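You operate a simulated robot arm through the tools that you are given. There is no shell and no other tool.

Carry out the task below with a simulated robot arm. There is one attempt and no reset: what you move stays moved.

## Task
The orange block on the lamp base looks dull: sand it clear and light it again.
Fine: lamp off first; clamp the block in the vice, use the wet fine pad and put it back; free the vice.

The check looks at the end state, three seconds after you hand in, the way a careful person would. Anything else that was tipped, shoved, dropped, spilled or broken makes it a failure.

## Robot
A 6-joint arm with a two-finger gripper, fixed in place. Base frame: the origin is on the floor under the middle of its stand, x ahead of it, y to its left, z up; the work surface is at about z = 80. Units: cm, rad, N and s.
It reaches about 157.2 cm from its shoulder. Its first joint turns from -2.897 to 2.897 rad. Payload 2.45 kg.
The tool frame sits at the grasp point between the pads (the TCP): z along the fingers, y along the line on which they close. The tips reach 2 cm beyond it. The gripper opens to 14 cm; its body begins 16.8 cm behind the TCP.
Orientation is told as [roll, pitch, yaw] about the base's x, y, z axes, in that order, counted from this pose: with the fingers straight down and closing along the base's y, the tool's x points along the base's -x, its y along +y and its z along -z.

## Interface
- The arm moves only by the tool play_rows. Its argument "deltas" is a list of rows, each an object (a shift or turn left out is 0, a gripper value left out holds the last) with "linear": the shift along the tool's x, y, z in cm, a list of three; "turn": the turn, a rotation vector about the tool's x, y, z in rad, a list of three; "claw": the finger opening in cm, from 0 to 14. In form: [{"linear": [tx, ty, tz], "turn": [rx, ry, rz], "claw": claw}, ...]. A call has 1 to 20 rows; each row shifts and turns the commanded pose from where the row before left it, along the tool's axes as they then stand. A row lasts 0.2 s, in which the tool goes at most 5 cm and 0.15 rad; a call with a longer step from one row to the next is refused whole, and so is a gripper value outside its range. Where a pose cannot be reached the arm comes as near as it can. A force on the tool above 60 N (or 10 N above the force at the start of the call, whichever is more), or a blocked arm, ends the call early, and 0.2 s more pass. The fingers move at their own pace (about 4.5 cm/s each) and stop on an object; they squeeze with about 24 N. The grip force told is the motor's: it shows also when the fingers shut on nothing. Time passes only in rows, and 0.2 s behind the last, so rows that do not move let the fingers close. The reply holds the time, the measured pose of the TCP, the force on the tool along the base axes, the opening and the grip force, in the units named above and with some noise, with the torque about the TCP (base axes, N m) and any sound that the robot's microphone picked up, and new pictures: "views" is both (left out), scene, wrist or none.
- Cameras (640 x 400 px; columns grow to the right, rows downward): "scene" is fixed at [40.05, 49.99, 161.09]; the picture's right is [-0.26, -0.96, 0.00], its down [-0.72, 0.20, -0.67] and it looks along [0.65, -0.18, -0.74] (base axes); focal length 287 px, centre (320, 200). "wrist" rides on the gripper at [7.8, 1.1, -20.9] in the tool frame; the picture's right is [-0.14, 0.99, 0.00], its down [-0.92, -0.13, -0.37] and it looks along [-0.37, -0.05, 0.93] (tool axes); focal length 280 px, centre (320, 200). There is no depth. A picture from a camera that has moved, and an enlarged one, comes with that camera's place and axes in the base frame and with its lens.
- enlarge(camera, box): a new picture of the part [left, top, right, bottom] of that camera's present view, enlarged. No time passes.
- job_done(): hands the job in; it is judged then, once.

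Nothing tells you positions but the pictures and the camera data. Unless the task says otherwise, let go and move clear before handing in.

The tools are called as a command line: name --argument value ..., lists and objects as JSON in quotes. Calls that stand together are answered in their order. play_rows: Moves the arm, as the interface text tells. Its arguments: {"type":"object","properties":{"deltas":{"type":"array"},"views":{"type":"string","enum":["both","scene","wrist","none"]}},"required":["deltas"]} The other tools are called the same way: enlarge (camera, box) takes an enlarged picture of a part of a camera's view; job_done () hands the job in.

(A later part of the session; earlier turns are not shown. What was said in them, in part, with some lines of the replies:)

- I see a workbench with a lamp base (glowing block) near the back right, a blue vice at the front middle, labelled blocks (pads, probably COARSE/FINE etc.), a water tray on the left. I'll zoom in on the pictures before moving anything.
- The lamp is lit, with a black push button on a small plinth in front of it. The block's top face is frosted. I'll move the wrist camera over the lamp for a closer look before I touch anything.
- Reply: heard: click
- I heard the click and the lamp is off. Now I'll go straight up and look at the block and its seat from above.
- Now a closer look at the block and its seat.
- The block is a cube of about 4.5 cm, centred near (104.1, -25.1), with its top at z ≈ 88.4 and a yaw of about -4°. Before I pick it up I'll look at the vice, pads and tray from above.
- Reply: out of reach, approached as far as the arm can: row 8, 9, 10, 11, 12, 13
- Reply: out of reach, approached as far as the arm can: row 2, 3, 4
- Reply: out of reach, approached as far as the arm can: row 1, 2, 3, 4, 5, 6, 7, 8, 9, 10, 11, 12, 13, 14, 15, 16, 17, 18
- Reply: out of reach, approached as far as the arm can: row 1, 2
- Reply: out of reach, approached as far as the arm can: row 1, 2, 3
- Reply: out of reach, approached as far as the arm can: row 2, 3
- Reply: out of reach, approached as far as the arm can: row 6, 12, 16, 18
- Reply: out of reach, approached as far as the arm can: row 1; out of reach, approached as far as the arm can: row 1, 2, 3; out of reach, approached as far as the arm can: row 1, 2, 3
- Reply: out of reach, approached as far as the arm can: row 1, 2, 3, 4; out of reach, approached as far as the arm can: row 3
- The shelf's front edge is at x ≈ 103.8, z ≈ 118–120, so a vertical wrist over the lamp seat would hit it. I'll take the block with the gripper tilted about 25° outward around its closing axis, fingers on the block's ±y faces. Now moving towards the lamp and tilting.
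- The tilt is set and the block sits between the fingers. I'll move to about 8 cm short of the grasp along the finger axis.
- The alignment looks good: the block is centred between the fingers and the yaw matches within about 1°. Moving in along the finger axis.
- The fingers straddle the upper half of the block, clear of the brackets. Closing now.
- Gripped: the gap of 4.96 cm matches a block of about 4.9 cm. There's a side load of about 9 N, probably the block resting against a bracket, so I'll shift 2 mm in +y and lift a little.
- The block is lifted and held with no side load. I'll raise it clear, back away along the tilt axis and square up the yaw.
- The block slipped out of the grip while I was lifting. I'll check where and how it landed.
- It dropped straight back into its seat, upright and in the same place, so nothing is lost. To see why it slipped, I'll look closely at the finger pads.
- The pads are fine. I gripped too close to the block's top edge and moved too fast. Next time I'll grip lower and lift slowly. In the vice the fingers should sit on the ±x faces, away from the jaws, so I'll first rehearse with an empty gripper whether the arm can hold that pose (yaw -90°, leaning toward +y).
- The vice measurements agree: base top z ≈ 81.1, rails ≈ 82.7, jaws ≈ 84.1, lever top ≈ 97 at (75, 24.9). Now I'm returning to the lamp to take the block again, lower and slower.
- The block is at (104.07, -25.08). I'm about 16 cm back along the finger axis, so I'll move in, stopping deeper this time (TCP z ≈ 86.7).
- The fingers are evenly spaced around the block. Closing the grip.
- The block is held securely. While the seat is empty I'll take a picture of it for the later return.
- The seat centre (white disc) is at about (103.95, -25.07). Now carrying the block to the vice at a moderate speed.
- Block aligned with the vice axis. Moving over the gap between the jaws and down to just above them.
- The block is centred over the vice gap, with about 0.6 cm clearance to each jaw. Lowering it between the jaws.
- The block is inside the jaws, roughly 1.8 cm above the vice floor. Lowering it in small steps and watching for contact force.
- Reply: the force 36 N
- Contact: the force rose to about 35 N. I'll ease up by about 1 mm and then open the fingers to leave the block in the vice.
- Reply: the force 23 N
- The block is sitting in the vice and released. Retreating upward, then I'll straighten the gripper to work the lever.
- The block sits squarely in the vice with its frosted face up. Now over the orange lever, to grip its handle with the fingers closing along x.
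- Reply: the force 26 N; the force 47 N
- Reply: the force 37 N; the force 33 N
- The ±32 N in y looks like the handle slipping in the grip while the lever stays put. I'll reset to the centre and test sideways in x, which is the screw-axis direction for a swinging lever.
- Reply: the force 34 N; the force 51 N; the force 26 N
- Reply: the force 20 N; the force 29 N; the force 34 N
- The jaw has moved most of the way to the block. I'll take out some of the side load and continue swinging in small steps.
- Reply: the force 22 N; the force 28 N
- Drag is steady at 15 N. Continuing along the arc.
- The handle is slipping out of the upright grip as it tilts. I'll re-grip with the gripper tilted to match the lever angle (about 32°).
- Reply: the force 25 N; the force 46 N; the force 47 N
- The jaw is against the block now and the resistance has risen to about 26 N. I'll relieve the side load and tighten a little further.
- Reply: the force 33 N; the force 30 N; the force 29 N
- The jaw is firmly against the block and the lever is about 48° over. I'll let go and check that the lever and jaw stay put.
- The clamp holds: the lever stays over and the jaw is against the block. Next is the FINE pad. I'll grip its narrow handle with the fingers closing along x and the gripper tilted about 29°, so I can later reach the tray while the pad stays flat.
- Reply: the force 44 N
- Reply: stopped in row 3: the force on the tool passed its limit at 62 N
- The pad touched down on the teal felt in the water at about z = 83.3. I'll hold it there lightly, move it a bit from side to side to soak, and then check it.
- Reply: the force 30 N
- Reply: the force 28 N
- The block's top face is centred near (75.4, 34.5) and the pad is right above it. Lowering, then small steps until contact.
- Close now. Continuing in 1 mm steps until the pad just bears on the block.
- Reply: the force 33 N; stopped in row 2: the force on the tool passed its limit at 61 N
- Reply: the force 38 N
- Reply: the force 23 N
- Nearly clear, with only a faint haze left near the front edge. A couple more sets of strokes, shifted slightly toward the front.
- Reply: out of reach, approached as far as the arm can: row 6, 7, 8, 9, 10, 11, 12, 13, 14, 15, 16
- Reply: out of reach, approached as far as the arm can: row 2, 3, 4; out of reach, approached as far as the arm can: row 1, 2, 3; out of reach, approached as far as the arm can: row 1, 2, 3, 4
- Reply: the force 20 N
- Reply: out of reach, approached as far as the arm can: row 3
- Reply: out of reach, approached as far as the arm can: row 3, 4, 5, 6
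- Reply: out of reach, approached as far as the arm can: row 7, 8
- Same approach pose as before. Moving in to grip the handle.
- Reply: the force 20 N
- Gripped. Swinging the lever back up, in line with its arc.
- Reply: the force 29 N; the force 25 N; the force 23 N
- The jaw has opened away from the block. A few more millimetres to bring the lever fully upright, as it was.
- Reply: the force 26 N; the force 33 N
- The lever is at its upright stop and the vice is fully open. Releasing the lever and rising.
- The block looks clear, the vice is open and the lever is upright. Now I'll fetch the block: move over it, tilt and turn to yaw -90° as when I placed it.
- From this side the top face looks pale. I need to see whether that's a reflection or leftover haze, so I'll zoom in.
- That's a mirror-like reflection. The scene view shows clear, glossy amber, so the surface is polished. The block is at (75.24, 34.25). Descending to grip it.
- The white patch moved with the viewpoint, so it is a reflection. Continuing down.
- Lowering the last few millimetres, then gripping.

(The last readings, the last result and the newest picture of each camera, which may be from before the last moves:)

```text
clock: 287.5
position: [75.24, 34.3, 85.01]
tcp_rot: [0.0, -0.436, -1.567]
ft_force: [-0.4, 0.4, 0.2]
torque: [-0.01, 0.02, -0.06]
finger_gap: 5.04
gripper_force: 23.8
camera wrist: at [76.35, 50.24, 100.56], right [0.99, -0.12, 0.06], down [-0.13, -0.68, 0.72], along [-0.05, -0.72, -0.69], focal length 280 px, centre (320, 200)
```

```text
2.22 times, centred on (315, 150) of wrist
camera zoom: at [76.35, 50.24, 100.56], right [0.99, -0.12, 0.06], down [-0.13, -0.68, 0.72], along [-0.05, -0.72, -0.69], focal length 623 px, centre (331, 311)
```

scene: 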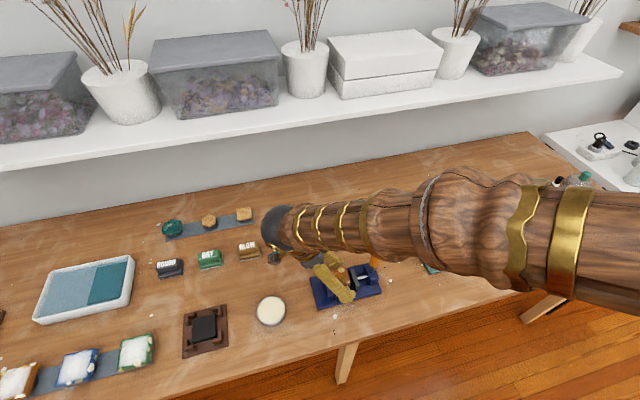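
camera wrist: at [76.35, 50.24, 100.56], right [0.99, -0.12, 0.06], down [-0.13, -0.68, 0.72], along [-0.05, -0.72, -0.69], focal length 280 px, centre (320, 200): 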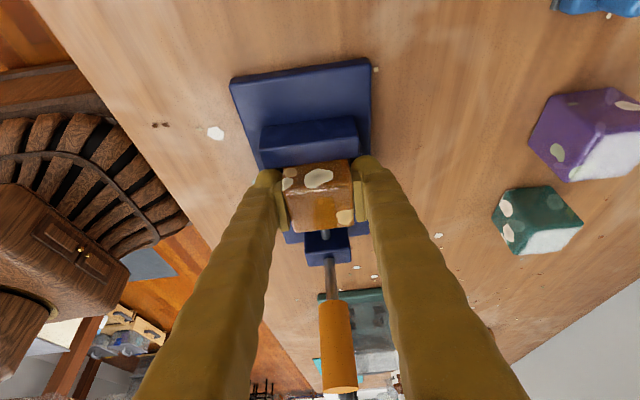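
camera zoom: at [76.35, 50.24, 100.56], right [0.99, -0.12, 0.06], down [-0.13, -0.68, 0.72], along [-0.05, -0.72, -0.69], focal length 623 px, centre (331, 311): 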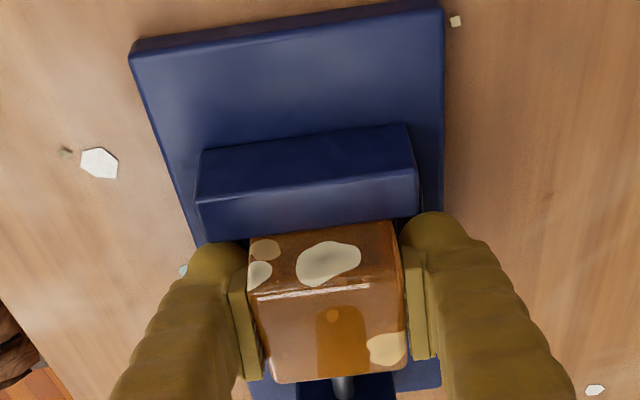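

Gripped with no side load. Easing off the fixed jaw by 2 mm and lifting slowly.

play_rows --deltas '[{"linear": [-0.13, 0, -0.27], "claw": 0}, {"linear": [-0.3, 0, -0.2]}, {"linear": [-0.21, 0, -0.45]}, {"linear": [-0.21, 0, -0.45]}, {"linear": [-0.3, 0, -0.63]}, {"linear": [-0.42, 0, -0.91]}, {"linear": [-0.42, 0, -0.91]}, {}]' --views "both"

enlarge --camera "scene" --box '[300, 230, 396, 310]'

```text
clock: 289.3
position: [75.25, 34.15, 89.16]
tcp_rot: [0.001, -0.437, -1.57]
ft_force: [-0.6, -0.1, -1.4]
torque: [-0.01, -0.02, -0.01]
finger_gap: 5.04
gripper_force: 24.4
camera wrist: at [76.38, 50.09, 104.84], right [0.99, -0.12, 0.06], down [-0.13, -0.68, 0.72], along [-0.05, -0.72, -0.69], focal length 280 px, centre (320, 200)
```

scene: 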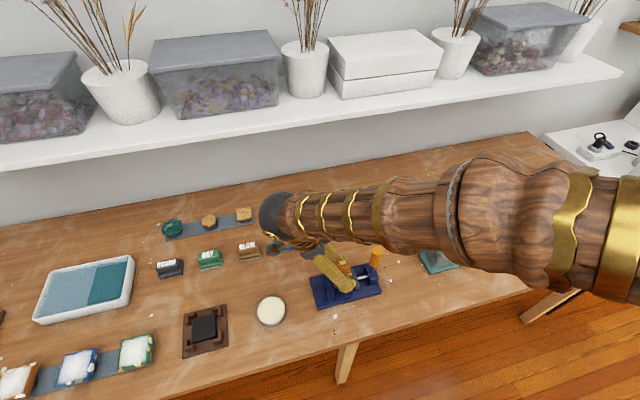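
wrist: 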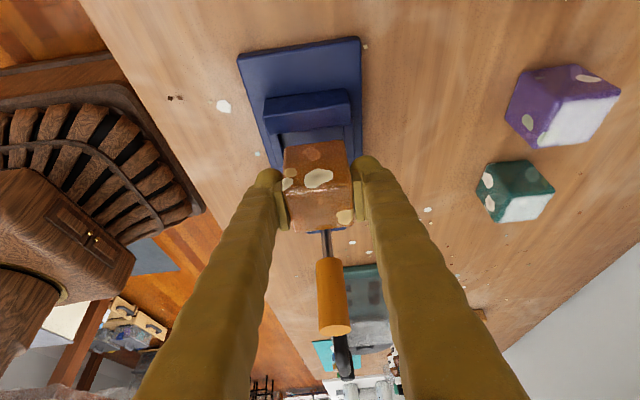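

```text
5.00 times, centred on (348, 270) of scene
camera zoom: at [40.05, 49.99, 161.09], right [-0.26, -0.96, 0.0], down [-0.72, 0.2, -0.67], along [0.65, -0.18, -0.74], focal length 1433 px, centre (180, -150)
```

zoom: 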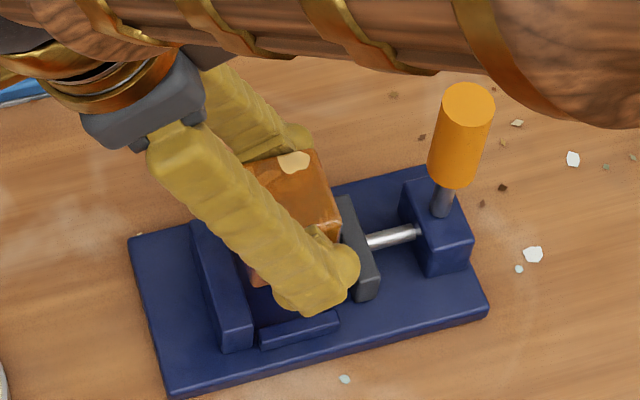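

Lifted cleanly. Continuing up, then rotating back to yaw 0.

play_rows --deltas '[{"linear": [-0.6, 0, -1.28], "claw": 0}, {"linear": [-0.85, 0, -1.81]}, {"linear": [-0.95, 0, -2.03]}, {"linear": [-0.95, 0, -2.03]}, {"linear": [-0.95, 0, -2.03]}, {"linear": [-0.95, 0, -2.03]}, {"linear": [-0.95, 0, -2.03]}, {"linear": [-0.85, 0, -1.81]}, {"linear": [-0.4, 0, -0.85]}, {}]' --views "none"

play_rows --deltas '[{"turn": [-0.025, 0, -0.054], "claw": 0}, {"turn": [-0.0488, 0, -0.1042]}, {"turn": [-0.0488, 0, -0.1042]}, {"turn": [-0.0488, 0, -0.1042]}, {"turn": [-0.0488, 0, -0.1042]}, {"turn": [-0.0488, 0, -0.1042]}, {"turn": [-0.0488, 0, -0.1042]}, {"turn": [-0.0488, 0, -0.1042]}, {"turn": [-0.0488, 0, -0.1042]}, {"turn": [-0.0488, 0, -0.1042]}, {"turn": [-0.0488, 0, -0.1042]}, {"turn": [-0.0488, 0, -0.1042]}, {"turn": [-0.0488, 0, -0.1042]}, {"turn": [-0.0488, 0, -0.1042]}, {"turn": [-0.007, 0, -0.015]}, {}]' --views "both"

```text
clock: 291.5
position: [75.26, 34.1, 106.8]
tcp_rot: [0.002, -0.436, -1.57]
ft_force: [0.4, 0.1, -0.8]
torque: [0.05, 0.0, 0.01]
finger_gap: 5.06
gripper_force: 23.7
```

```text
clock: 294.9
position: [75.2, 34.25, 106.86]
tcp_rot: [0.001, -0.437, 0.005]
ft_force: [0.1, -0.5, -0.8]
torque: [0.01, 0.02, 0.0]
finger_gap: 5.0
gripper_force: 24.1
camera wrist: at [59.34, 35.12, 122.37], right [0.12, 0.99, 0.06], down [0.68, -0.13, 0.72], along [0.73, -0.05, -0.69], focal length 280 px, centre (320, 200)
```

scene: 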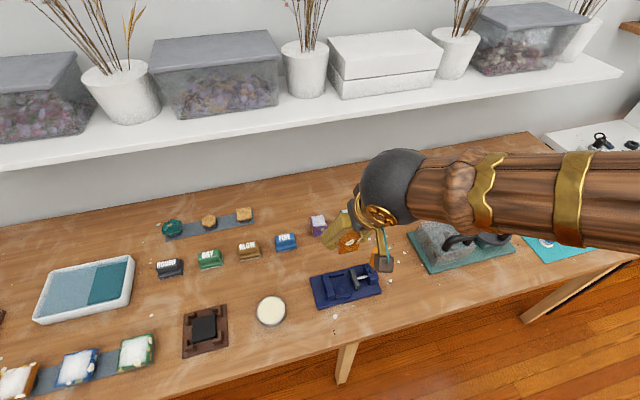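
wrist: 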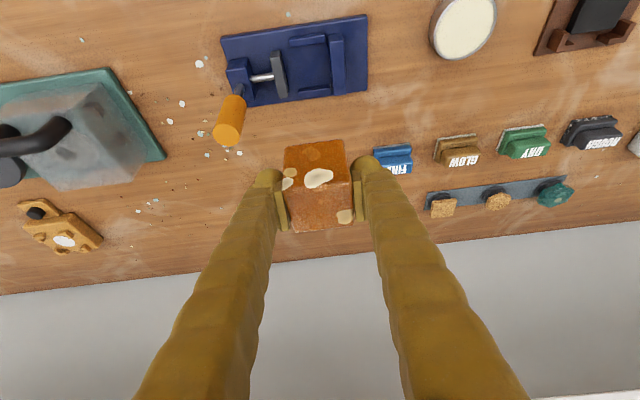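

enlarge --camera "wrist" --box '[240, 130, 400, 230]'

```text
4.00 times, centred on (320, 180) of wrist
camera zoom: at [59.34, 35.12, 122.37], right [0.12, 0.99, 0.06], down [0.68, -0.13, 0.72], along [0.73, -0.05, -0.69], focal length 1122 px, centre (320, 280)
```

zoom: 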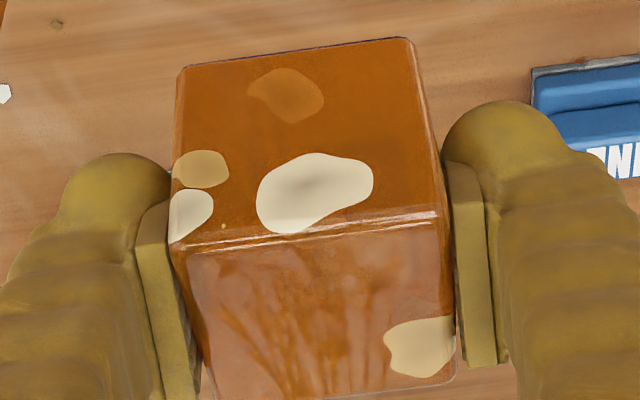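

The block sits in the grip exactly as in the first grasp, and its top mirrors the surroundings. Carrying it back to the lamp.

play_rows --deltas '[{"linear": [-0.4, -1.2, 0.1], "claw": 0}, {"linear": [-0.7, -2.1, 0.3]}, {"linear": [-0.9, -2.8, 0.7]}, {"linear": [-0.9, -2.9, 0.78]}, {"linear": [-0.9, -2.9, 0.78]}, {"linear": [-0.9, -2.9, 0.78]}, {"linear": [-0.9, -2.9, 0.78]}, {"linear": [-0.9, -2.9, 0.78]}, {"linear": [-0.9, -2.9, 0.78]}, {"linear": [-0.9, -2.9, 0.78]}, {"linear": [-0.9, -2.9, 0.78]}, {"linear": [-0.9, -2.9, 0.78]}, {}]' --views "none"

play_rows --deltas '[{"linear": [-0.5, -1.6, 0.5], "claw": 0}, {"linear": [-0.8, -2.7, 0.78]}, {"linear": [-0.9, -2.9, 0.85]}, {"linear": [-0.9, -2.9, 0.85]}, {"linear": [-0.9, -2.9, 0.85]}, {"linear": [-0.9, -2.9, 0.85]}, {"linear": [-0.9, -2.9, 0.85]}, {"linear": [-0.9, -2.9, 0.85]}, {"linear": [-0.9, -2.9, 0.85]}, {"linear": [-0.4, -1.55, 0.5]}, {}]' --views "both"

enlarge --camera "wrist" --box '[240, 60, 400, 240]'

```text
clock: 297.7
position: [87.96, 2.07, 103.55]
tcp_rot: [0.003, -0.437, 0.001]
ft_force: [-0.7, 0.6, -0.6]
torque: [0.02, 0.0, -0.02]
finger_gap: 5.02
gripper_force: 24.1
```

```text
clock: 300.1
position: [98.63, -24.09, 100.05]
tcp_rot: [0.003, -0.438, 0.004]
ft_force: [-0.2, 0.6, -1.9]
torque: [0.01, -0.01, 0.01]
finger_gap: 5.04
gripper_force: 24.4
camera wrist: at [82.73, -23.17, 115.6], right [0.12, 0.99, 0.06], down [0.68, -0.13, 0.72], along [0.73, -0.05, -0.69], focal length 280 px, centre (320, 200)
```

scene: 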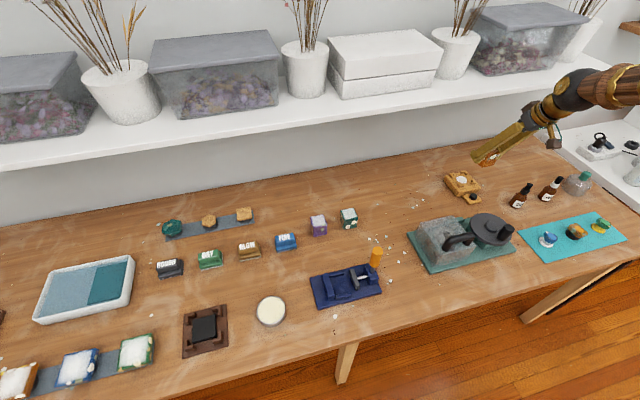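
wrist: 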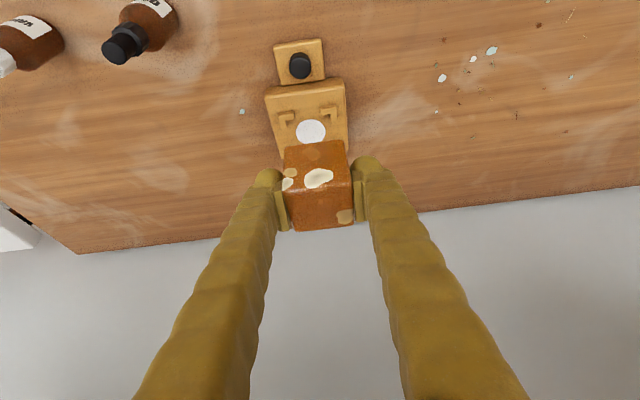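

```text
2.22 times, centred on (320, 150) of wrist
camera zoom: at [82.73, -23.17, 115.6], right [0.12, 0.99, 0.06], down [0.68, -0.13, 0.72], along [0.73, -0.05, -0.69], focal length 623 px, centre (320, 311)
```

zoom: 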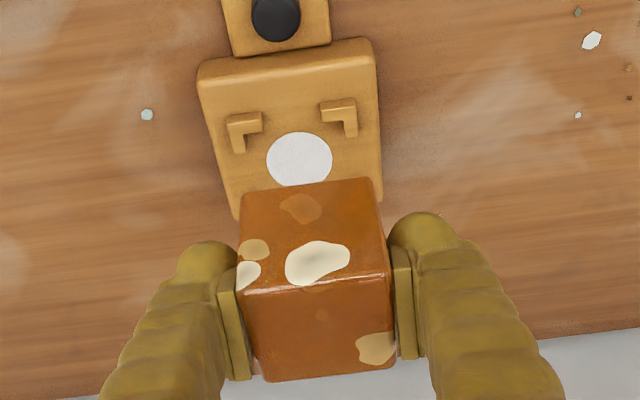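

The seat centre measures (103.9, -25.1), consistent with before. Moving in along the finger axis to just above the brackets.

play_rows --deltas '[{"linear": [0, -0.5, 1.0], "claw": 0}, {"linear": [0, -0.56, 2.0]}, {"linear": [0, 0, 2.3]}, {"linear": [0, 0, 2.3]}, {"linear": [0, 0, 2.0]}, {"linear": [0, 0, 1.4]}, {"linear": [0, 0, 1.0]}, {}]' --views "both"

enlarge --camera "wrist" --box '[240, 60, 400, 240]'

enlarge --camera "scene" --box '[430, 150, 510, 210]'

```text
clock: 301.9
position: [103.66, -25.08, 89.09]
tcp_rot: [0.001, -0.438, 0.005]
ft_force: [0.3, 0.3, -0.7]
torque: [0.0, 0.03, 0.0]
finger_gap: 5.04
gripper_force: 24.0
camera wrist: at [87.77, -24.16, 104.7], right [0.12, 0.99, 0.06], down [0.68, -0.13, 0.72], along [0.73, -0.05, -0.69], focal length 280 px, centre (320, 200)
```

scene: 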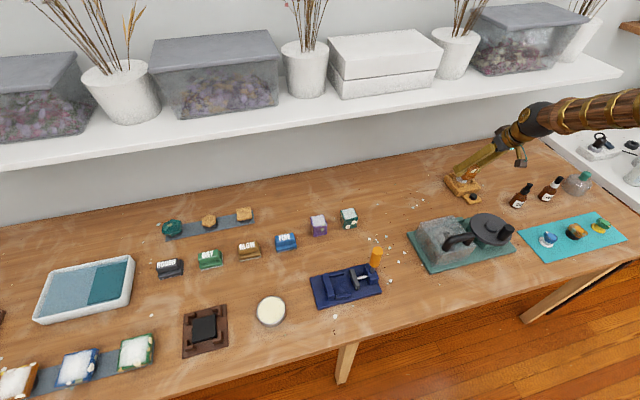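
wrist: 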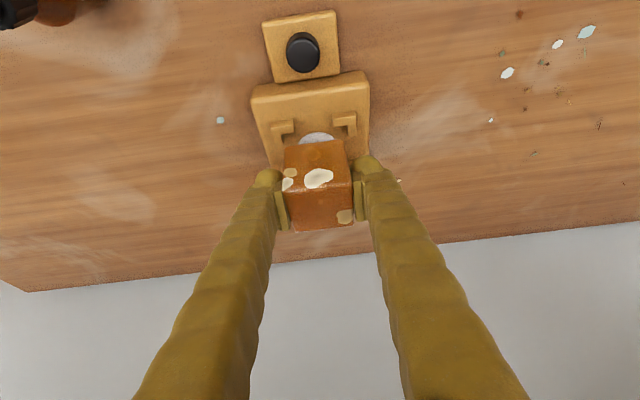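

```text
2.22 times, centred on (320, 150) of wrist
camera zoom: at [87.77, -24.16, 104.7], right [0.12, 0.99, 0.06], down [0.68, -0.13, 0.72], along [0.73, -0.05, -0.69], focal length 623 px, centre (320, 311)
```

zoom: 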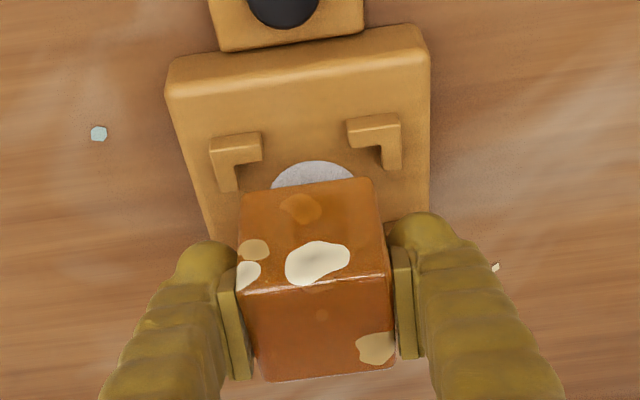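

```text
6.67 times, centred on (470, 180) of scene
camera zoom: at [40.05, 49.99, 161.09], right [-0.26, -0.96, 0.0], down [-0.72, 0.2, -0.67], along [0.65, -0.18, -0.74], focal length 1911 px, centre (-680, 333)
```

zoom: 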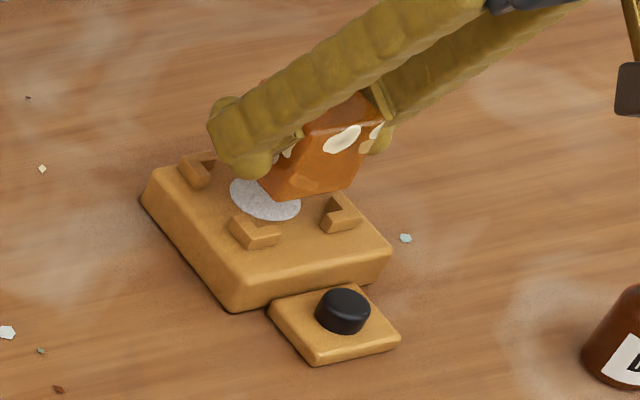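

Measuring against the brackets, the block should shift about 2.5 mm toward +y. Correcting and lowering part way.

play_rows --deltas '[{"linear": [-0.04, 0.24, 0.02], "claw": 0}, {"linear": [0.21, 0, 0.45]}, {"linear": [0.17, 0, 0.36]}, {}]' --views "both"

enlarge --camera "wrist" --box '[260, 80, 380, 180]'

enlarge --camera "scene" --box '[440, 160, 490, 205]'

```text
clock: 302.9
position: [103.76, -24.95, 88.25]
tcp_rot: [0.002, -0.438, 0.003]
ft_force: [-0.8, -0.5, -1.6]
torque: [0.02, 0.02, 0.01]
finger_gap: 5.01
gripper_force: 23.9
camera wrist: at [87.82, -23.93, 103.83], right [0.12, 0.99, 0.06], down [0.68, -0.13, 0.72], along [0.73, -0.05, -0.69], focal length 280 px, centre (320, 200)
```

scene: 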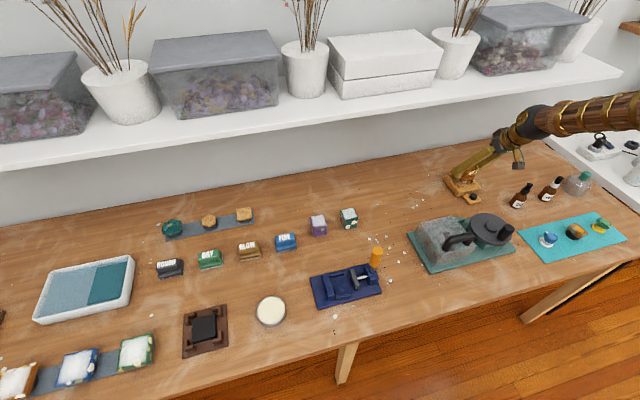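
wrist: 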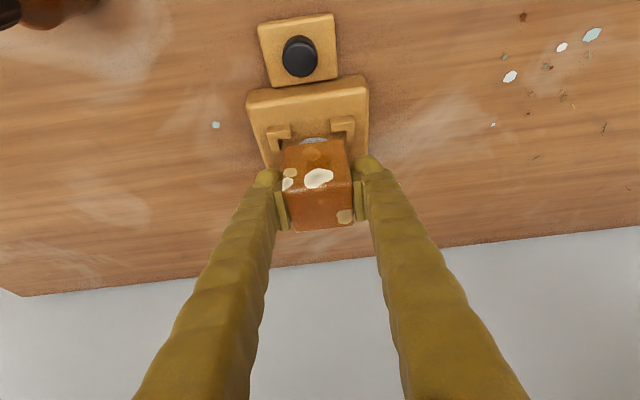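

```text
4.00 times, centred on (320, 130) of wrist
camera zoom: at [87.82, -23.93, 103.83], right [0.12, 0.99, 0.06], down [0.68, -0.13, 0.72], along [0.73, -0.05, -0.69], focal length 1122 px, centre (320, 480)
```

zoom: 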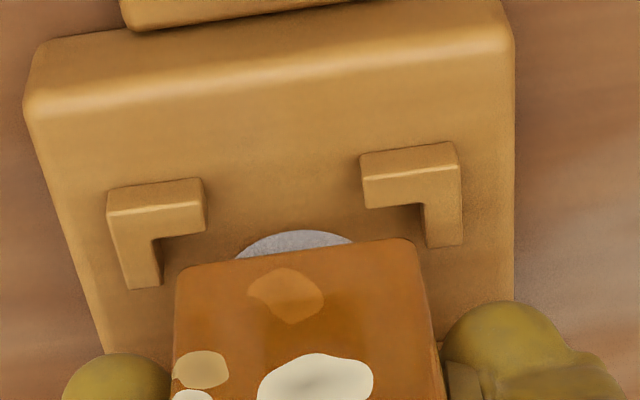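

```text
8.89 times, centred on (465, 182) of scene
camera zoom: at [40.05, 49.99, 161.09], right [-0.26, -0.96, 0.0], down [-0.72, 0.2, -0.67], along [0.65, -0.18, -0.74], focal length 2548 px, centre (-969, 356)
```

zoom: 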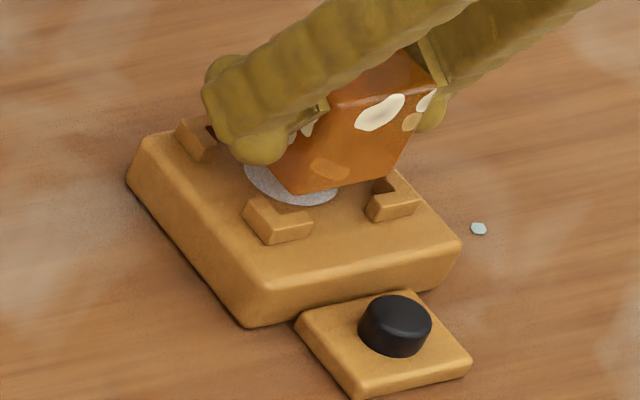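

The block is centred within about 0.5 mm of the seat with roughly 3 mm clearance all round. Lowering vertically into the seat.

play_rows --deltas '[{"linear": [0.127, -0.04, 0.272], "claw": 0}, {"linear": [0.127, 0, 0.272]}, {"linear": [0.127, 0, 0.272]}, {"linear": [0.127, 0, 0.272]}, {}]' --views "wrist"

enlarge --camera "wrist" --box '[260, 80, 380, 180]'

```text
clock: 304.1
position: [103.69, -24.95, 87.18]
tcp_rot: [0.001, -0.441, 0.003]
ft_force: [5.7, 0.1, 0.3]
torque: [0.04, -0.12, -0.1]
finger_gap: 5.03
gripper_force: 23.5
camera wrist: at [87.78, -23.96, 102.7], right [0.12, 0.99, 0.06], down [0.68, -0.13, 0.72], along [0.73, -0.05, -0.69], focal length 280 px, centre (320, 200)
```

wrist: 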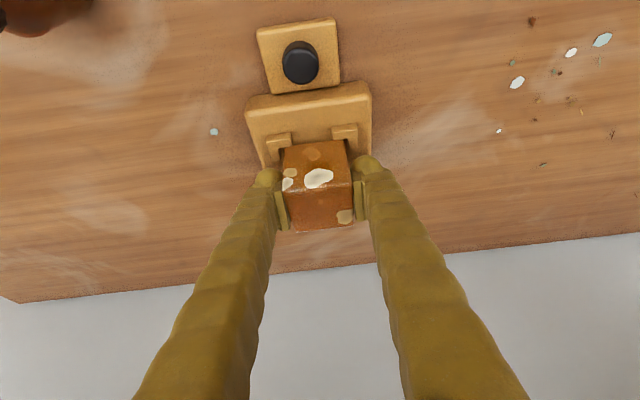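

```text
4.00 times, centred on (320, 130) of wrist
camera zoom: at [87.78, -23.96, 102.7], right [0.12, 0.99, 0.06], down [0.68, -0.13, 0.72], along [0.73, -0.05, -0.69], focal length 1122 px, centre (320, 480)
```

zoom: 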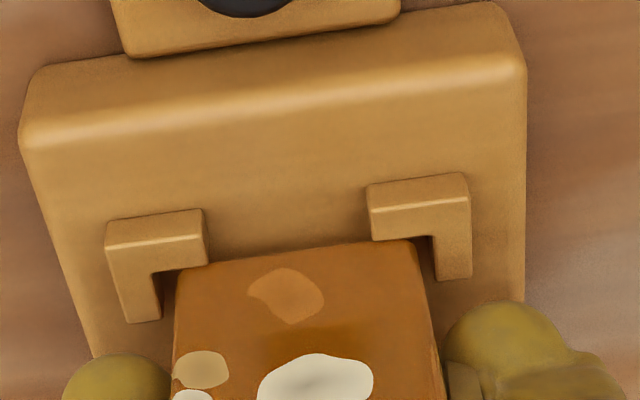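

The block's front is just touching the front brackets (5.7 N). Shifting 2 mm back (+x) and continuing down.

play_rows --deltas '[{"linear": [-0.2, 0, 0.093], "claw": 0}, {}]' --views "none"

play_rows --deltas '[{"linear": [0.085, 0, 0.181], "claw": 0}, {"linear": [0.064, 0, 0.136]}, {}]' --views "none"

```text
clock: 304.7
position: [103.89, -24.88, 87.09]
tcp_rot: [0.003, -0.438, 0.004]
ft_force: [-0.2, 0.4, -1.5]
torque: [0.0, -0.02, -0.01]
finger_gap: 5.0
gripper_force: 24.0
```

```text
clock: 305.5
position: [103.93, -24.9, 86.68]
tcp_rot: [0.002, -0.439, 0.005]
ft_force: [-0.5, -1.1, -1.9]
torque: [-0.04, -0.03, 0.02]
finger_gap: 5.03
gripper_force: 24.2
```

play_rows --deltas '[{"linear": [0.042, 0, 0.091], "claw": 0}, {}]' --views "none"

play_rows --deltas '[{"linear": [0.042, 0, 0.091], "claw": 0}, {}]' --views "wrist"

enlarge --camera "wrist" --box '[260, 80, 380, 180]'

enlarge --camera "scene" --box '[440, 160, 490, 205]'

```text
clock: 306.1
position: [103.92, -25.02, 86.64]
tcp_rot: [0.002, -0.438, 0.002]
ft_force: [-0.2, -0.4, -1.3]
torque: [-0.02, -0.04, 0.0]
finger_gap: 5.02
gripper_force: 23.9
```

```text
clock: 306.7
position: [103.95, -24.98, 86.65]
tcp_rot: [0.001, -0.44, 0.004]
ft_force: [-1.1, -0.8, 5.6]
torque: [-0.06, -0.01, 0.01]
finger_gap: 5.05
gripper_force: 24.1
camera wrist: at [88.03, -23.98, 102.15], right [0.12, 0.99, 0.06], down [0.68, -0.13, 0.72], along [0.73, -0.05, -0.69], focal length 280 px, centre (320, 200)
```

wrist: 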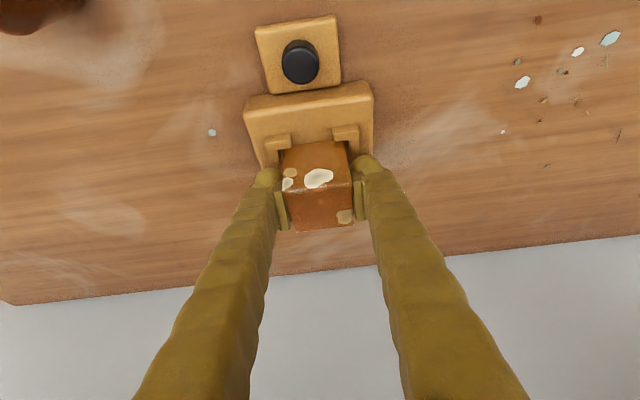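

```text
4.00 times, centred on (320, 130) of wrist
camera zoom: at [88.03, -23.98, 102.15], right [0.12, 0.99, 0.06], down [0.68, -0.13, 0.72], along [0.73, -0.05, -0.69], focal length 1122 px, centre (320, 480)
```

zoom: 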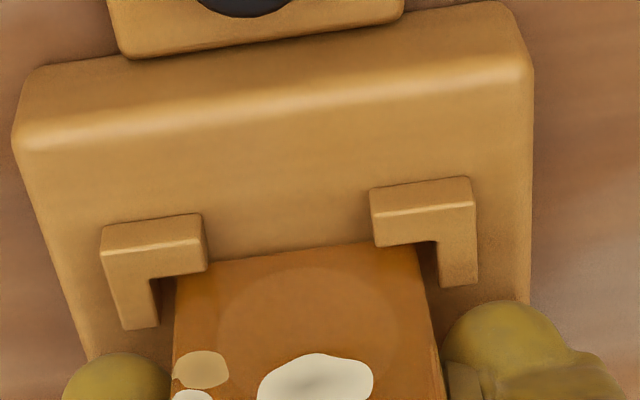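

```text
8.89 times, centred on (465, 182) of scene
camera zoom: at [40.05, 49.99, 161.09], right [-0.26, -0.96, 0.0], down [-0.72, 0.2, -0.67], along [0.65, -0.18, -0.74], focal length 2548 px, centre (-969, 356)
```

zoom: 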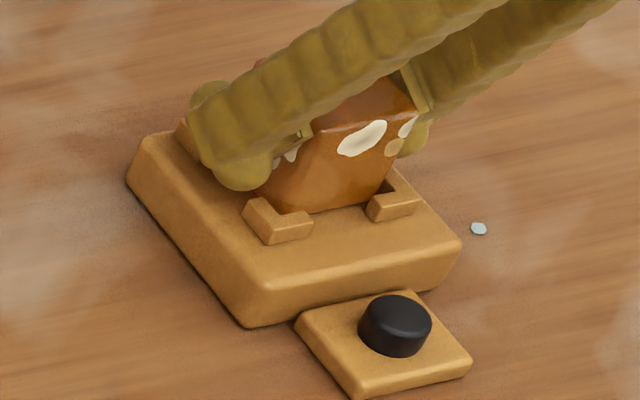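

The block is resting in the seat, with 5.6 N contact at the expected height. Releasing.

play_rows --deltas '[{"claw": 5.6}, {"claw": 6.4}, {"claw": 7.5}, {"claw": 9}, {"claw": 9}, {}]' --views "wrist"

enlarge --camera "wrist" --box '[240, 90, 400, 240]'

enlarge --camera "scene" --box '[440, 160, 490, 205]'

```text
clock: 308.1
position: [103.97, -24.87, 86.42]
tcp_rot: [0.001, -0.439, 0.004]
ft_force: [0.0, -0.6, 0.0]
torque: [-0.02, 0.01, 0.03]
finger_gap: 9.01
gripper_force: 0.2
camera wrist: at [88.02, -23.97, 102.11], right [0.12, 0.99, 0.06], down [0.68, -0.13, 0.72], along [0.73, -0.05, -0.69], focal length 280 px, centre (320, 200)
```

wrist: 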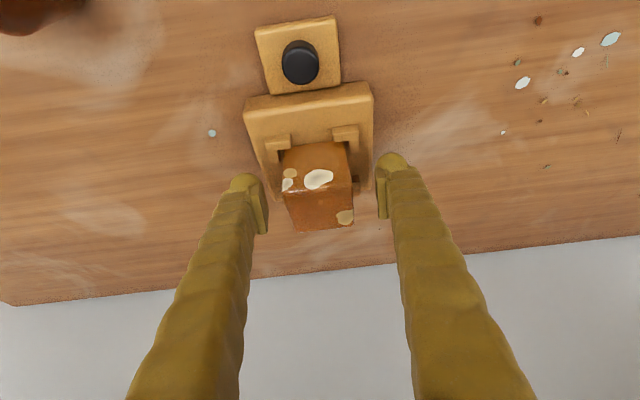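

```text
2.67 times, centred on (320, 165) of wrist
camera zoom: at [88.02, -23.97, 102.11], right [0.12, 0.99, 0.06], down [0.68, -0.13, 0.72], along [0.73, -0.05, -0.69], focal length 748 px, centre (320, 293)
```

zoom: 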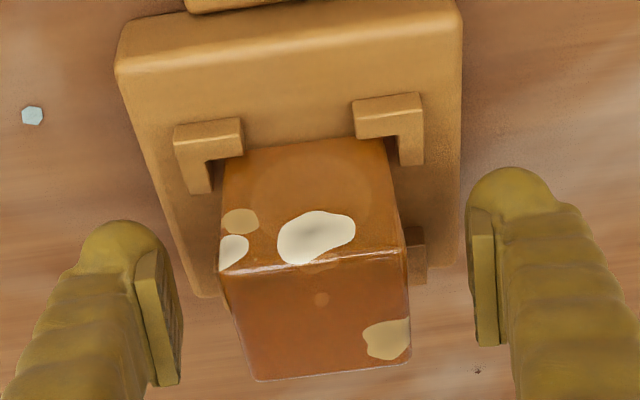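

```text
8.89 times, centred on (465, 182) of scene
camera zoom: at [40.05, 49.99, 161.09], right [-0.26, -0.96, 0.0], down [-0.72, 0.2, -0.67], along [0.65, -0.18, -0.74], focal length 2548 px, centre (-969, 356)
```

zoom: 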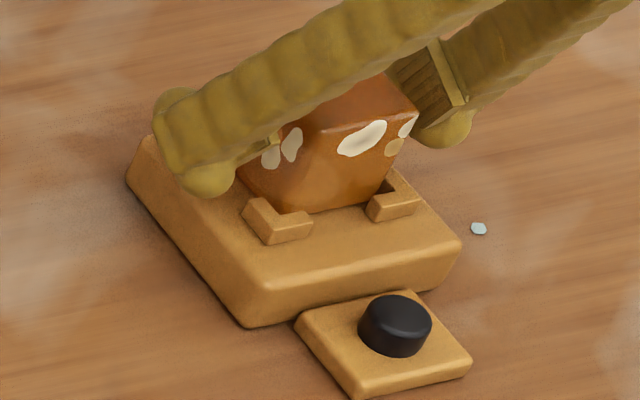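

The block is back in its seat, upright and between the brackets. Backing away along the finger axis, then straightening up for the button.

play_rows --deltas '[{"linear": [0, 0, -1], "claw": 9}, {"linear": [0, 0, -2]}, {"linear": [0, 0, -3]}, {"linear": [0, 0, -3]}, {"linear": [0, 0, -3]}, {"linear": [0, 0, -3]}, {"linear": [3.0, 0, -1.5]}, {"linear": [3.0, 0, -1.5]}, {"turn": [0, 0.1095, 0]}, {"turn": [0, 0.1095, 0]}, {"turn": [0, 0.1095, 0]}, {"turn": [0, 0.1095, 0]}, {"claw": 0}, {"claw": 0}, {}]' --views "both"

enlarge --camera "scene" --box '[430, 150, 510, 210]'

enlarge --camera "wrist" --box '[250, 100, 410, 230]'

```text
clock: 311.3
position: [90.85, -24.99, 100.42]
tcp_rot: [0.001, 0.0, 0.002]
ft_force: [-0.4, -0.8, -0.1]
torque: [0.01, -0.01, -0.02]
finger_gap: 1.91
gripper_force: 0.1
camera wrist: at [83.09, -24.03, 121.18], right [0.13, 0.99, 0.0], down [0.92, -0.13, 0.37], along [0.37, -0.05, -0.93], focal length 280 px, centre (320, 200)
```

scene: 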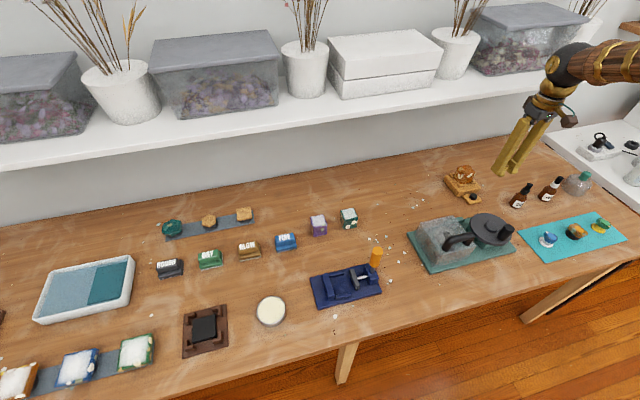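
wrist: 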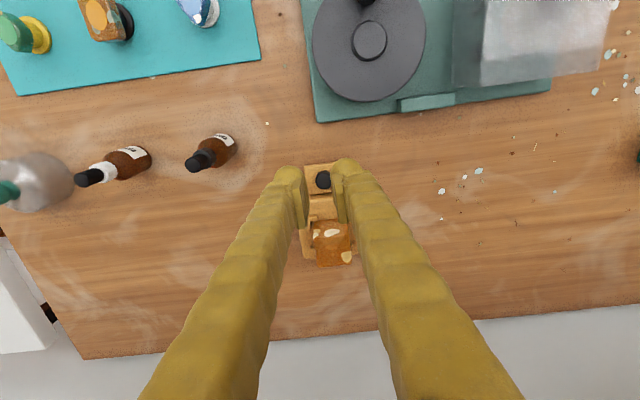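

```text
6.67 times, centred on (470, 180) of scene
camera zoom: at [40.05, 49.99, 161.09], right [-0.26, -0.96, 0.0], down [-0.72, 0.2, -0.67], along [0.65, -0.18, -0.74], focal length 1911 px, centre (-680, 333)
```

zoom: 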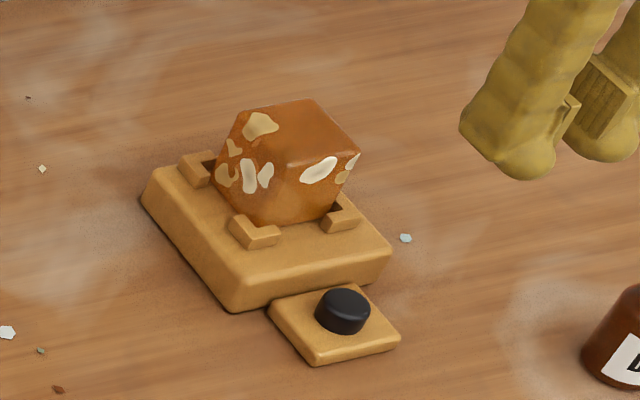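

```text
3.08 times, centred on (330, 165) of wrist
camera zoom: at [83.09, -24.03, 121.18], right [0.13, 0.99, 0.0], down [0.92, -0.13, 0.37], along [0.37, -0.05, -0.93], focal length 863 px, centre (289, 308)
```

zoom: 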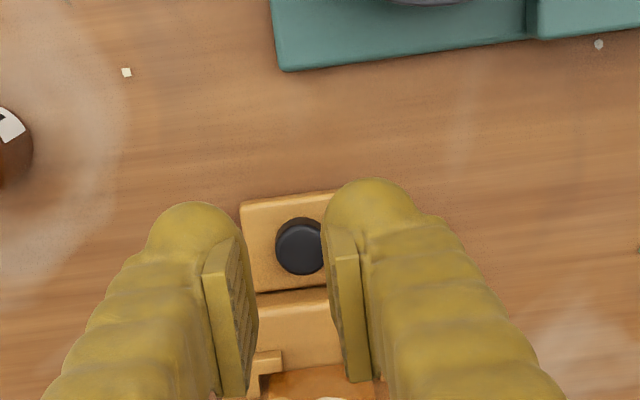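

The lamp is assembled and the block looks clear. Now pressing the button once with closed fingers, as before.

play_rows --deltas '[{"claw": 0}, {"linear": [-1.1, -0.03, 2.8], "claw": 0}, {"linear": [-1.1, -0.03, 2.8]}, {"linear": [-1.1, -0.03, 2.8]}, {"linear": [-1.1, -0.03, 2.6]}, {"linear": [0, 0, 1.5]}, {"linear": [0, 0, 1.0]}, {"linear": [0, 0, 0.6]}, {}, {}]' --views "both"

enlarge --camera "scene" --box '[430, 155, 510, 215]'

enlarge --camera "wrist" --box '[240, 130, 400, 230]'

```text
clock: 313.5
position: [95.29, -25.17, 86.23]
tcp_rot: [0.002, 0.001, 0.003]
ft_force: [0.4, -1.6, 0.3]
torque: [-0.01, -0.01, -0.03]
finger_gap: 0.01
gripper_force: 24.3
camera wrist: at [87.53, -24.1, 107.1], right [0.13, 0.99, 0.0], down [0.92, -0.13, 0.37], along [0.37, -0.05, -0.93], focal length 280 px, centre (320, 200)
```

scene: 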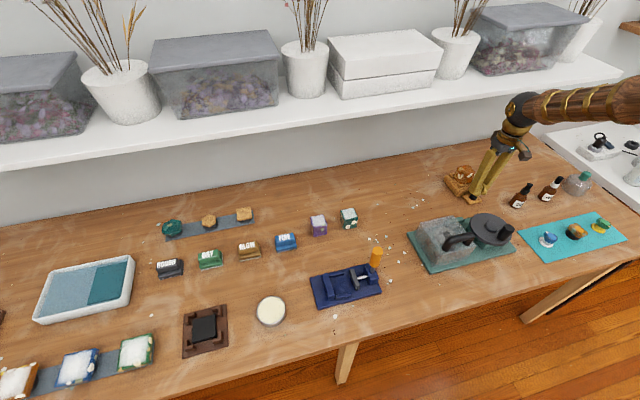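
wrist: 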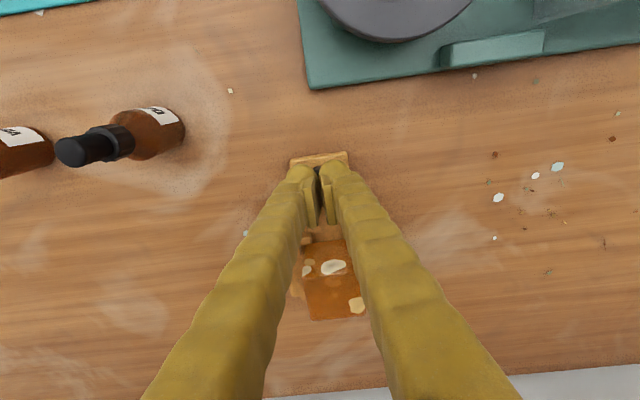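

```text
6.67 times, centred on (470, 185) of scene
camera zoom: at [40.05, 49.99, 161.09], right [-0.26, -0.96, 0.0], down [-0.72, 0.2, -0.67], along [0.65, -0.18, -0.74], focal length 1911 px, centre (-680, 300)
```

zoom: 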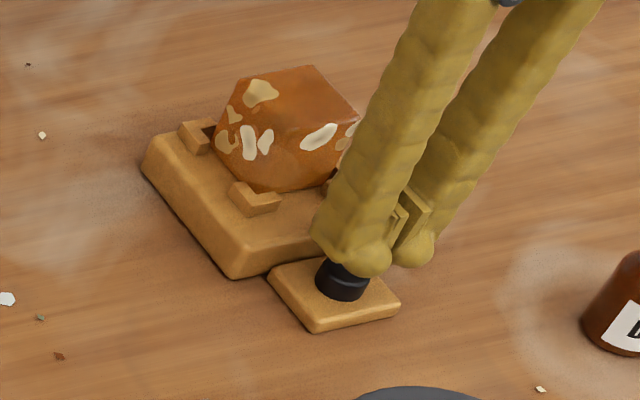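

```text
4.00 times, centred on (320, 180) of wrist
camera zoom: at [87.53, -24.1, 107.1], right [0.13, 0.99, 0.0], down [0.92, -0.13, 0.37], along [0.37, -0.05, -0.93], focal length 1122 px, centre (320, 280)
```

zoom: 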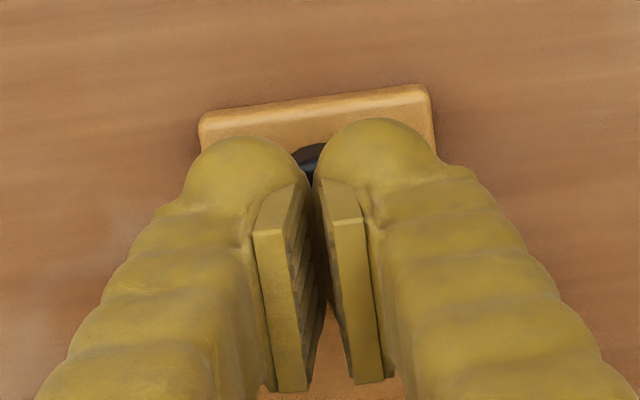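

Same alignment as the first press. Pressing in small steps until the click.

play_rows --deltas '[{"linear": [0, 0, 0.4]}, {"linear": [0, 0, 0.4]}, {"linear": [0, 0, 0.4]}, {"linear": [0, 0, 0.3]}, {"linear": [0, 0, 0.25]}, {}]' --views "none"

play_rows --deltas '[{"linear": [0, 0, 0.15]}, {"linear": [0, 0, 0.15]}]' --views "none"

```text
clock: 314.9
position: [95.25, -25.12, 84.47]
tcp_rot: [0.0, 0.001, 0.002]
ft_force: [0.0, 0.0, -0.6]
torque: [0.01, 0.0, -0.01]
finger_gap: 0.0
gripper_force: 24.4
```

```text
clock: 315.5
position: [95.22, -25.11, 84.24]
tcp_rot: [0.002, -0.002, 0.002]
ft_force: [0.2, 1.0, 0.6]
torque: [0.03, 0.0, -0.03]
finger_gap: 0.61
gripper_force: 23.8
```

play_rows --deltas '[{"linear": [0, 0, 0.15]}, {"linear": [0, 0, 0.1]}]' --views "scene"

enlarge --camera "scene" --box '[430, 155, 510, 215]'

```text
clock: 316.1
position: [95.27, -25.09, 83.78]
tcp_rot: [0.003, -0.002, 0.002]
ft_force: [0.9, 0.4, 4.9]
torque: [0.02, -0.06, 0.01]
finger_gap: 0.6
gripper_force: 29.4
heard: click
```

scene: 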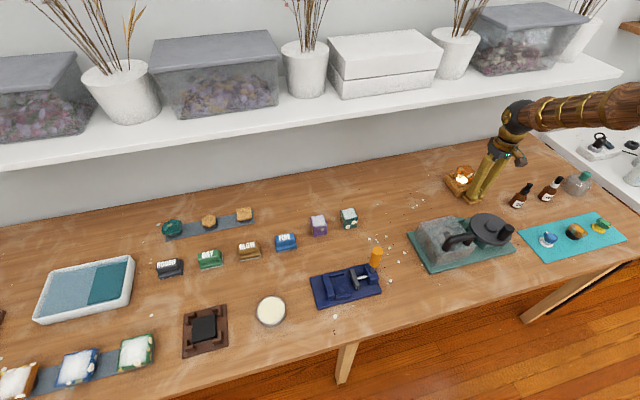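

```text
6.67 times, centred on (470, 185) of scene
camera zoom: at [40.05, 49.99, 161.09], right [-0.26, -0.96, 0.0], down [-0.72, 0.2, -0.67], along [0.65, -0.18, -0.74], focal length 1911 px, centre (-680, 300)
```

zoom: 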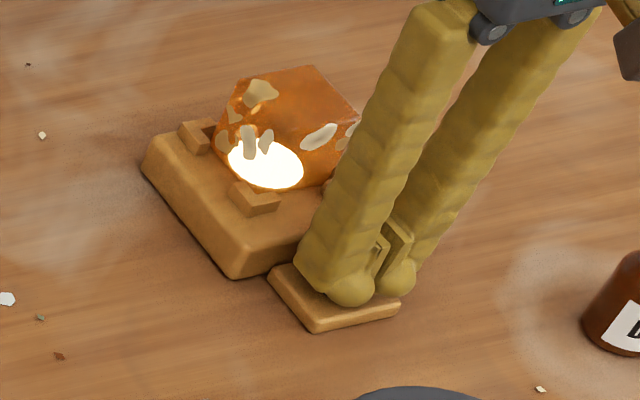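

Click: the lamp is lit again under the clear block. Going straight up and clear, then a final inspection.

play_rows --deltas '[{"linear": [0, 0, -0.5]}, {"linear": [0, 0, -1.5]}, {"linear": [0, 0, -4]}, {"linear": [0, 0, -4]}, {"linear": [0, 0, -4]}, {"linear": [2, 0, -4]}, {"linear": [3.5, 0, -3]}, {"linear": [3.5, 0, -3]}, {"linear": [3.5, 0, -2]}, {"linear": [3.5, 0, 0]}, {"linear": [3.5, 0, 0]}, {"linear": [3.5, 0, 0]}, {}, {}]' --views "both"

enlarge --camera "scene" --box '[430, 155, 510, 215]'

enlarge --camera "scene" --box '[140, 190, 400, 340]'

enlarge --camera "scene" --box '[400, 150, 640, 300]'

enlarge --camera "scene" --box '[0, 240, 240, 400]'

```text
clock: 319.1
position: [72.27, -25.25, 109.86]
tcp_rot: [0.002, 0.0, 0.003]
ft_force: [0.4, 0.5, 1.2]
torque: [0.01, -0.03, -0.02]
finger_gap: 0.0
gripper_force: 29.5
camera wrist: at [64.47, -24.13, 130.7], right [0.13, 0.99, 0.0], down [0.92, -0.13, 0.37], along [0.37, -0.05, -0.93], focal length 280 px, centre (320, 200)
```

scene: 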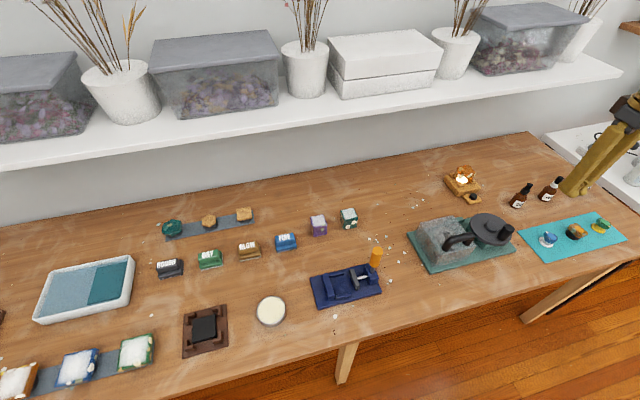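
wrist: 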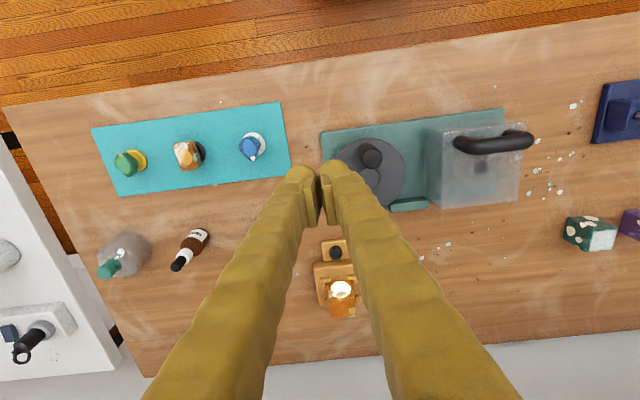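

```text
6.67 times, centred on (470, 185) of scene
camera zoom: at [40.05, 49.99, 161.09], right [-0.26, -0.96, 0.0], down [-0.72, 0.2, -0.67], along [0.65, -0.18, -0.74], focal length 1911 px, centre (-680, 300)
```

zoom: 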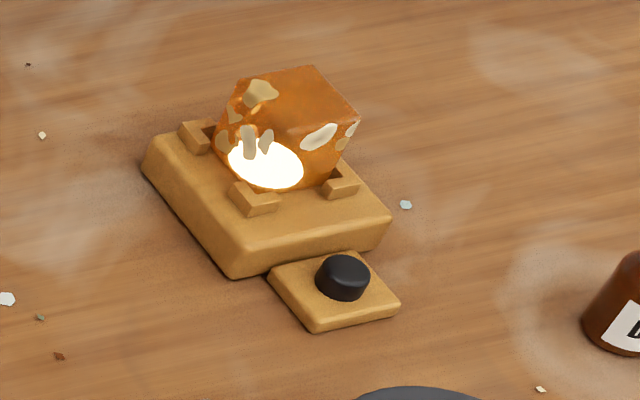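

```text
2.46 times, centred on (270, 265) of scene
camera zoom: at [40.05, 49.99, 161.09], right [-0.26, -0.96, 0.0], down [-0.72, 0.2, -0.67], along [0.65, -0.18, -0.74], focal length 706 px, centre (443, 40)
```

zoom: 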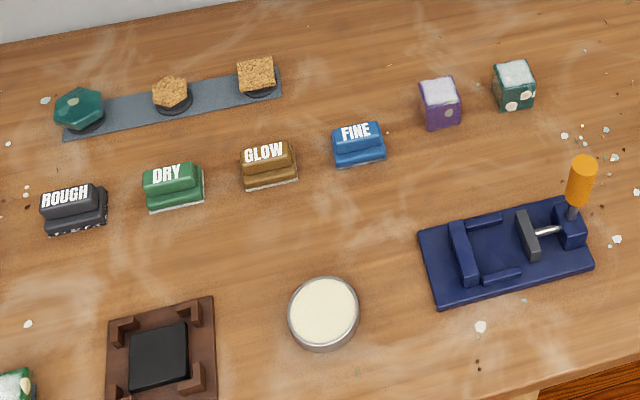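

```text
2.67 times, centred on (520, 225) of scene
camera zoom: at [40.05, 49.99, 161.09], right [-0.26, -0.96, 0.0], down [-0.72, 0.2, -0.67], along [0.65, -0.18, -0.74], focal length 764 px, centre (-213, 133)
```

zoom: 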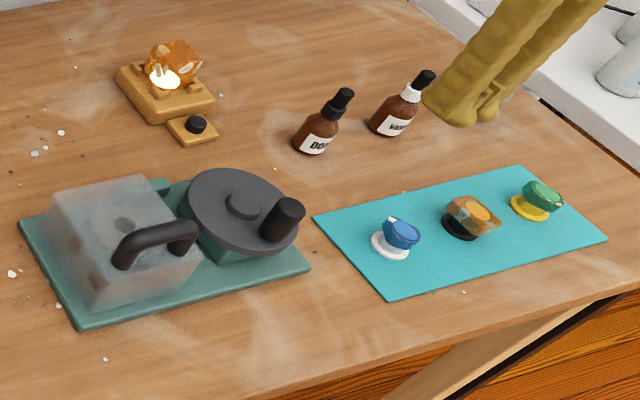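

```text
2.50 times, centred on (120, 320) of scene
camera zoom: at [40.05, 49.99, 161.09], right [-0.26, -0.96, 0.0], down [-0.72, 0.2, -0.67], along [0.65, -0.18, -0.74], focal length 717 px, centre (820, -100)
```

zoom: 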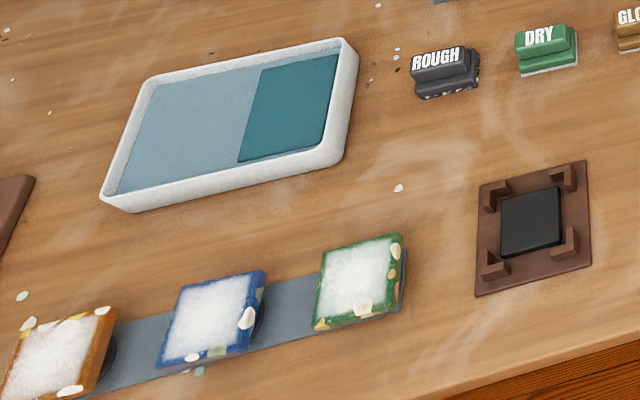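

Everything looks in order. One last close look at the block's top face and the FINE pad.

enlarge --camera "wrist" --box '[310, 230, 370, 330]'

enlarge --camera "scene" --box '[250, 200, 330, 260]'

enlarge --camera "scene" --box '[450, 160, 480, 190]'

```text
4.00 times, centred on (340, 280) of wrist
camera zoom: at [64.47, -24.13, 130.7], right [0.13, 0.99, 0.0], down [0.92, -0.13, 0.37], along [0.37, -0.05, -0.93], focal length 1122 px, centre (240, -120)
```

zoom: 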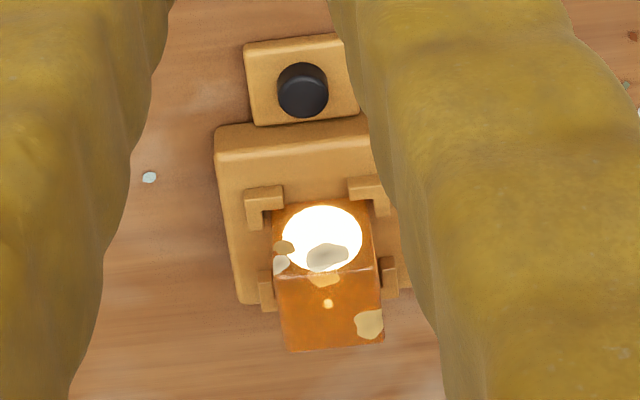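

```text
6.67 times, centred on (290, 230) of scene
camera zoom: at [40.05, 49.99, 161.09], right [-0.26, -0.96, 0.0], down [-0.72, 0.2, -0.67], along [0.65, -0.18, -0.74], focal length 1911 px, centre (520, 0)
```

zoom: 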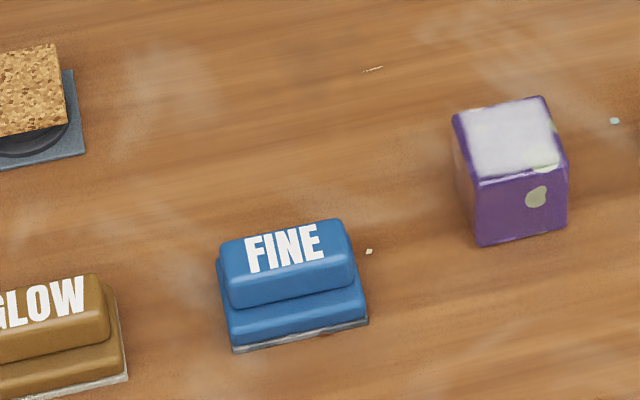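

```text
13.33 times, centred on (465, 175) of scene
camera zoom: at [40.05, 49.99, 161.09], right [-0.26, -0.96, 0.0], down [-0.72, 0.2, -0.67], along [0.65, -0.18, -0.74], focal length 3822 px, centre (-1613, 533)
```

zoom: 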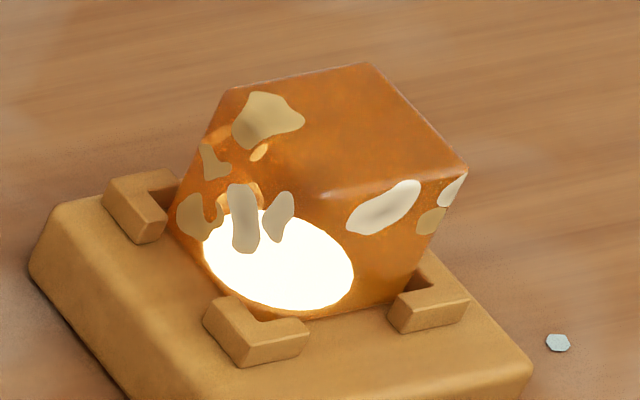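

The block's top face is clear and lit, and it sits squarely between its brackets. The FINE pad is back at its spot, the vice is open and empty with its lever upright, and nothing else looks disturbed. The arm is clear, so I'm handing in.

job_done

```text
The job is handed in.
```

The orange block is sanded clear, back in its seat on the lamp base, and the lamp is lit again.

- **Lamp:** I switched it off before touching the block and back on at the end. Both presses clicked, and the final pictures show it lit.
- **Sanding:** I clamped the block in the vice and dipped the FINE pad in the water tray. A few sets of light strokes took the frost off, and the top face now looks like clear, glossy amber.
- **Put back:** The FINE pad is back in its spot. The vice is open and empty with its lever upright, as I found it.

- **Slip on the first lift:** The block slipped from the gripper once, on the first lift off the lamp. It dropped straight back into its seat, upright and in the same place, and I saw no damage.
- **Hard press in the tray:** The pad pressed on the teal block in the tray with about 60 N for a moment before the arm stopped.

In the final pictures nothing else looked moved, tipped or spilled.
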